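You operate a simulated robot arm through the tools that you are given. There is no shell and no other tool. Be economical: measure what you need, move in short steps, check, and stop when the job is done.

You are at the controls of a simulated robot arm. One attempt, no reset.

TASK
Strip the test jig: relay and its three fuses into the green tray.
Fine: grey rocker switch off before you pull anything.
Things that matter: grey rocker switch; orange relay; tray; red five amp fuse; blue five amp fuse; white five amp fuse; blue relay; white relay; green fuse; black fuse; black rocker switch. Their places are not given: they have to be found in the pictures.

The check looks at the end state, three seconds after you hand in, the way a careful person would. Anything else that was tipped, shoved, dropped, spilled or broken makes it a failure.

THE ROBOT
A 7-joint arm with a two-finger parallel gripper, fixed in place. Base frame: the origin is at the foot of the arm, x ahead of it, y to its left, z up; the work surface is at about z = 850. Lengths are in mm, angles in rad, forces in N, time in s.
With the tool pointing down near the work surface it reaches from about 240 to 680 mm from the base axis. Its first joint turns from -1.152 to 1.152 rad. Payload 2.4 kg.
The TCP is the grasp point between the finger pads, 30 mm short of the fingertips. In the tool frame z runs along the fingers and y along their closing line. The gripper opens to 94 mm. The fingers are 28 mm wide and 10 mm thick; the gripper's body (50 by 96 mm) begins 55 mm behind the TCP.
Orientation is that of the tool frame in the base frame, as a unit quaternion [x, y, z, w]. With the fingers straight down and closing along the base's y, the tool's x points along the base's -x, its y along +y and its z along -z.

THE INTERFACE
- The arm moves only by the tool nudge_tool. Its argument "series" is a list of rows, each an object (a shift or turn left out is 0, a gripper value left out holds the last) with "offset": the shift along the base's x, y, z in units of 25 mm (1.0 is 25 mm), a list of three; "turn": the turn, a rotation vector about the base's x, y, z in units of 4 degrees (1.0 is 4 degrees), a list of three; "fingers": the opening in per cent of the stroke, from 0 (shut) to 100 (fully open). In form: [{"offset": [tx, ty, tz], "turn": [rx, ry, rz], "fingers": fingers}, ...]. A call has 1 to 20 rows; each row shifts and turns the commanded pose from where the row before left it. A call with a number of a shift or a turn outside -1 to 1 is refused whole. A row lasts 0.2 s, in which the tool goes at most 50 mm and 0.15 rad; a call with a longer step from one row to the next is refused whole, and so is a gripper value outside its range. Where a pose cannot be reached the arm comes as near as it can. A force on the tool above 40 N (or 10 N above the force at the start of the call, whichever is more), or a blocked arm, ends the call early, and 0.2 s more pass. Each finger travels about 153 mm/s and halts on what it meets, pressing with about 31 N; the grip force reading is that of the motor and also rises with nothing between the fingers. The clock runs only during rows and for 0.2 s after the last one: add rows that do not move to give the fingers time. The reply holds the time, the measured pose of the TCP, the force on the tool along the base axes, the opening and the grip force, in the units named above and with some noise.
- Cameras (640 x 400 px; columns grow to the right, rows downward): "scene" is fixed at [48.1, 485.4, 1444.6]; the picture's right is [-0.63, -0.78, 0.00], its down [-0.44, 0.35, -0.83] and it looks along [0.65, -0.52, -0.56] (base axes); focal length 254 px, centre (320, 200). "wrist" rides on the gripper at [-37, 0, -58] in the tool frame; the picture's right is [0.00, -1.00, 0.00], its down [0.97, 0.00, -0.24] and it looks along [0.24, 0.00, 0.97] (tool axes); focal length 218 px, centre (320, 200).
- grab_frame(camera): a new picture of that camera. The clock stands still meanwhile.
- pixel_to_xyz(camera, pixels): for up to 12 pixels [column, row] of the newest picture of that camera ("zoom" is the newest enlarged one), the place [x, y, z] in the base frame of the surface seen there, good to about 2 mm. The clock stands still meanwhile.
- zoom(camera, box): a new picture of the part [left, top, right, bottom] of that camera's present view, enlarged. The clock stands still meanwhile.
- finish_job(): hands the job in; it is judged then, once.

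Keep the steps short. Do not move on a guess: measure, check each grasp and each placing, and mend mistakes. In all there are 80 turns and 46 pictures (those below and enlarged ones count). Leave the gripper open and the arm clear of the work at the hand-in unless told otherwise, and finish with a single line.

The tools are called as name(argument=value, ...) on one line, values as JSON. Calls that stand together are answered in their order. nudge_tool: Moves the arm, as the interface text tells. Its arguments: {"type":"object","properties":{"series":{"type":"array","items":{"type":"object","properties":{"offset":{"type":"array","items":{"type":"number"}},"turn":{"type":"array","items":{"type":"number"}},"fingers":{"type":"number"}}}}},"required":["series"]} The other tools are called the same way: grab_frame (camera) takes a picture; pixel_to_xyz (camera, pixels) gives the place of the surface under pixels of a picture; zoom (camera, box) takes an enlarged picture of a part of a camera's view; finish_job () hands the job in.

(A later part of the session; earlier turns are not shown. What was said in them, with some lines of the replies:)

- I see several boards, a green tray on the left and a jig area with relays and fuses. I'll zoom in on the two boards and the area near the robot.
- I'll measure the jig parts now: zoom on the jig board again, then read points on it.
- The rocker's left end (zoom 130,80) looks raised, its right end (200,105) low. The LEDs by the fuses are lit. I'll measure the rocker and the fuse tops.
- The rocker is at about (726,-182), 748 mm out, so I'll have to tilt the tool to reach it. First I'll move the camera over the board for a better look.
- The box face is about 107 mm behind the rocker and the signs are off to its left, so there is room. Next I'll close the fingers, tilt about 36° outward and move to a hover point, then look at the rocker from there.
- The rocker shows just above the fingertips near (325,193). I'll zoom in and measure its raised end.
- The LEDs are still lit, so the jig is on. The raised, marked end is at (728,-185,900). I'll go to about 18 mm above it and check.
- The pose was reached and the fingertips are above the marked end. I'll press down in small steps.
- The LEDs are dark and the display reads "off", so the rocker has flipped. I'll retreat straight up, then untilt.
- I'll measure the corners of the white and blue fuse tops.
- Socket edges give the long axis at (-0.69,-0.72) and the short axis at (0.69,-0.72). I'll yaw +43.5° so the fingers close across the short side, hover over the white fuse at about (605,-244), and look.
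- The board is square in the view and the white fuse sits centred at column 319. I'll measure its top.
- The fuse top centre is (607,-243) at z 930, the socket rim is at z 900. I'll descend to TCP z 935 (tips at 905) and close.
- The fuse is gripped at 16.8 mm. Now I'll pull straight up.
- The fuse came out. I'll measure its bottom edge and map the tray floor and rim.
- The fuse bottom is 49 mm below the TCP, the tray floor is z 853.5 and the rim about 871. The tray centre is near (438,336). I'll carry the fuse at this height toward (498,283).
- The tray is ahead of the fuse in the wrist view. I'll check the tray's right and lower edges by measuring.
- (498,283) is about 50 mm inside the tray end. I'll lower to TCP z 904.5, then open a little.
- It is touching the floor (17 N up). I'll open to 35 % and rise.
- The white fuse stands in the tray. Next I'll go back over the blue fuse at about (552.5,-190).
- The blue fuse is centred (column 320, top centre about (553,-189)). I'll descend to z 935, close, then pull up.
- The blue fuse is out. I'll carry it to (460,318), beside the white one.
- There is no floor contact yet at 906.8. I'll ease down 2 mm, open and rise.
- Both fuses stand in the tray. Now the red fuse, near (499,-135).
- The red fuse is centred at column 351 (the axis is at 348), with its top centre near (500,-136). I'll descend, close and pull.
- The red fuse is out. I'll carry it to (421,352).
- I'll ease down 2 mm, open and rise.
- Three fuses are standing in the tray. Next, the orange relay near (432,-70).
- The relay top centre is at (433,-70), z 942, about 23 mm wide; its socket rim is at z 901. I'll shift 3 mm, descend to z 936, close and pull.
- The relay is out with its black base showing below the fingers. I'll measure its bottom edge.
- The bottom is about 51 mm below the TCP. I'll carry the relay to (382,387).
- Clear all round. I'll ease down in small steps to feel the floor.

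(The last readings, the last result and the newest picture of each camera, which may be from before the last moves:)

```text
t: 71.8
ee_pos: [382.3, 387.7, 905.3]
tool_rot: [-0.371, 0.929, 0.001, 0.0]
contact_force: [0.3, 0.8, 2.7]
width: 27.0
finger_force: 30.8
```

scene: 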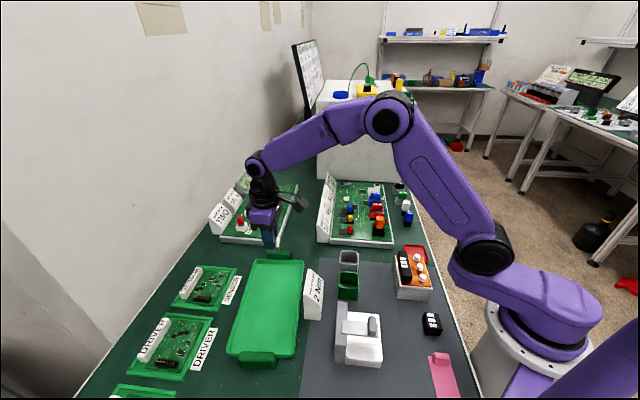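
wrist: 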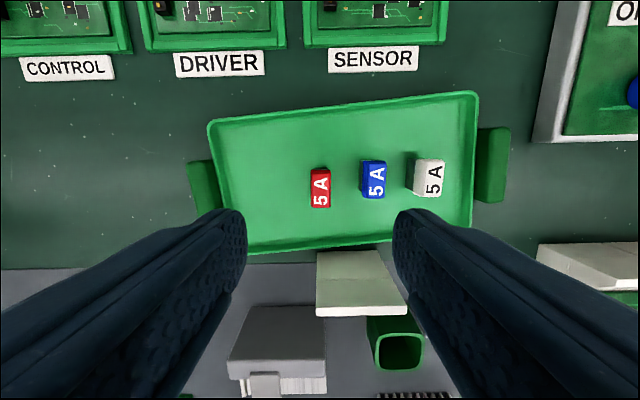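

There is light contact. I'll open to 45 %, rise and look.

nudge_tool(series=[{"fingers": 45}, {}, {"offset": [0, 0, 0.5]}, {"offset": [0, 0, 1]}, {"offset": [0, 0, 1]}, {"offset": [0, 0, 1]}, {"offset": [0, 0, 1]}, {"offset": [0, 0, 1], "fingers": 80}, {"offset": [0, -1, 1]}, {"offset": [0, -1, 1]}, {"offset": [0, -1, 1]}, {"offset": [0, -1, 1]}, {"offset": [0, -1, 0]}, {"offset": [0, -1, 0]}, {"offset": [0, -1, 0]}, {"offset": [0, -1, 0]}, {}])

grab_frame(camera="scene")

zoom(camera="scene", box=[200, 240, 360, 370])

zoom(camera="scene", box=[310, 170, 430, 250])

```text
t: 75.4
ee_pos: [382.0, 186.7, 1142.9]
tool_rot: [-0.371, 0.929, 0.0, 0.0]
contact_force: [0.1, 0.6, -0.5]
width: 75.2
finger_force: 0.0
```

```text
14 pictures are left
```

scene: 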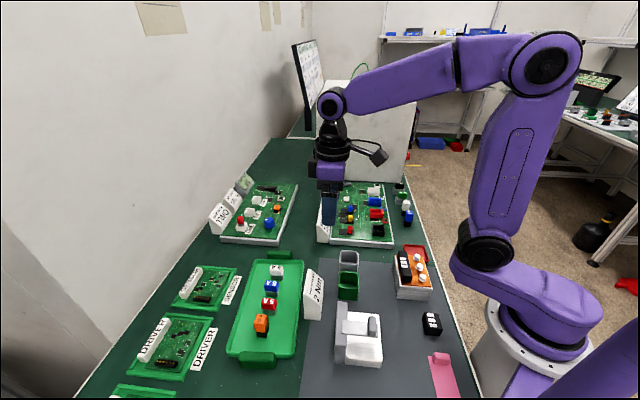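

```text
3.08 times, centred on (280, 305) of scene
```

zoom: 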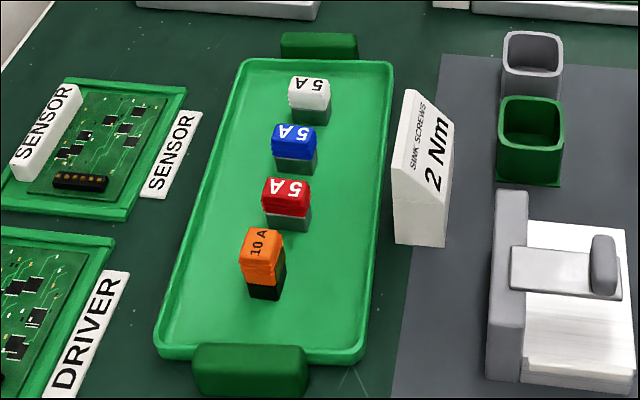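

```text
5.00 times, centred on (370, 210) of scene
```

zoom: 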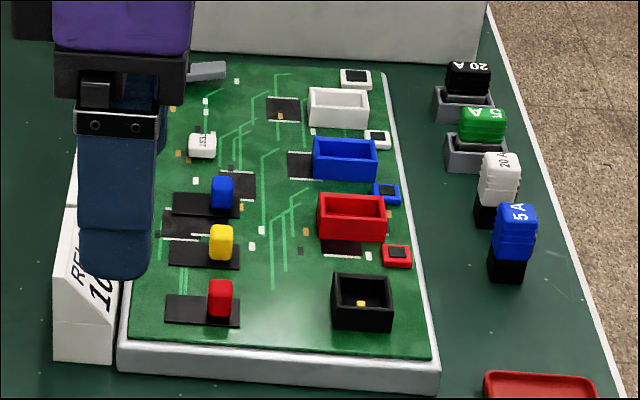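

All four parts stand in the tray, the jig sockets are empty, the LEDs are dark, and the spare relays and fuses are where they were. The arm is clear and the gripper is open, so I'm handing in.

finish_job()

```text
The job is handed in.
```

Job handed in: the grey rocker was switched off first, then the orange relay and the red, blue and white five amp fuses were moved into the green tray.
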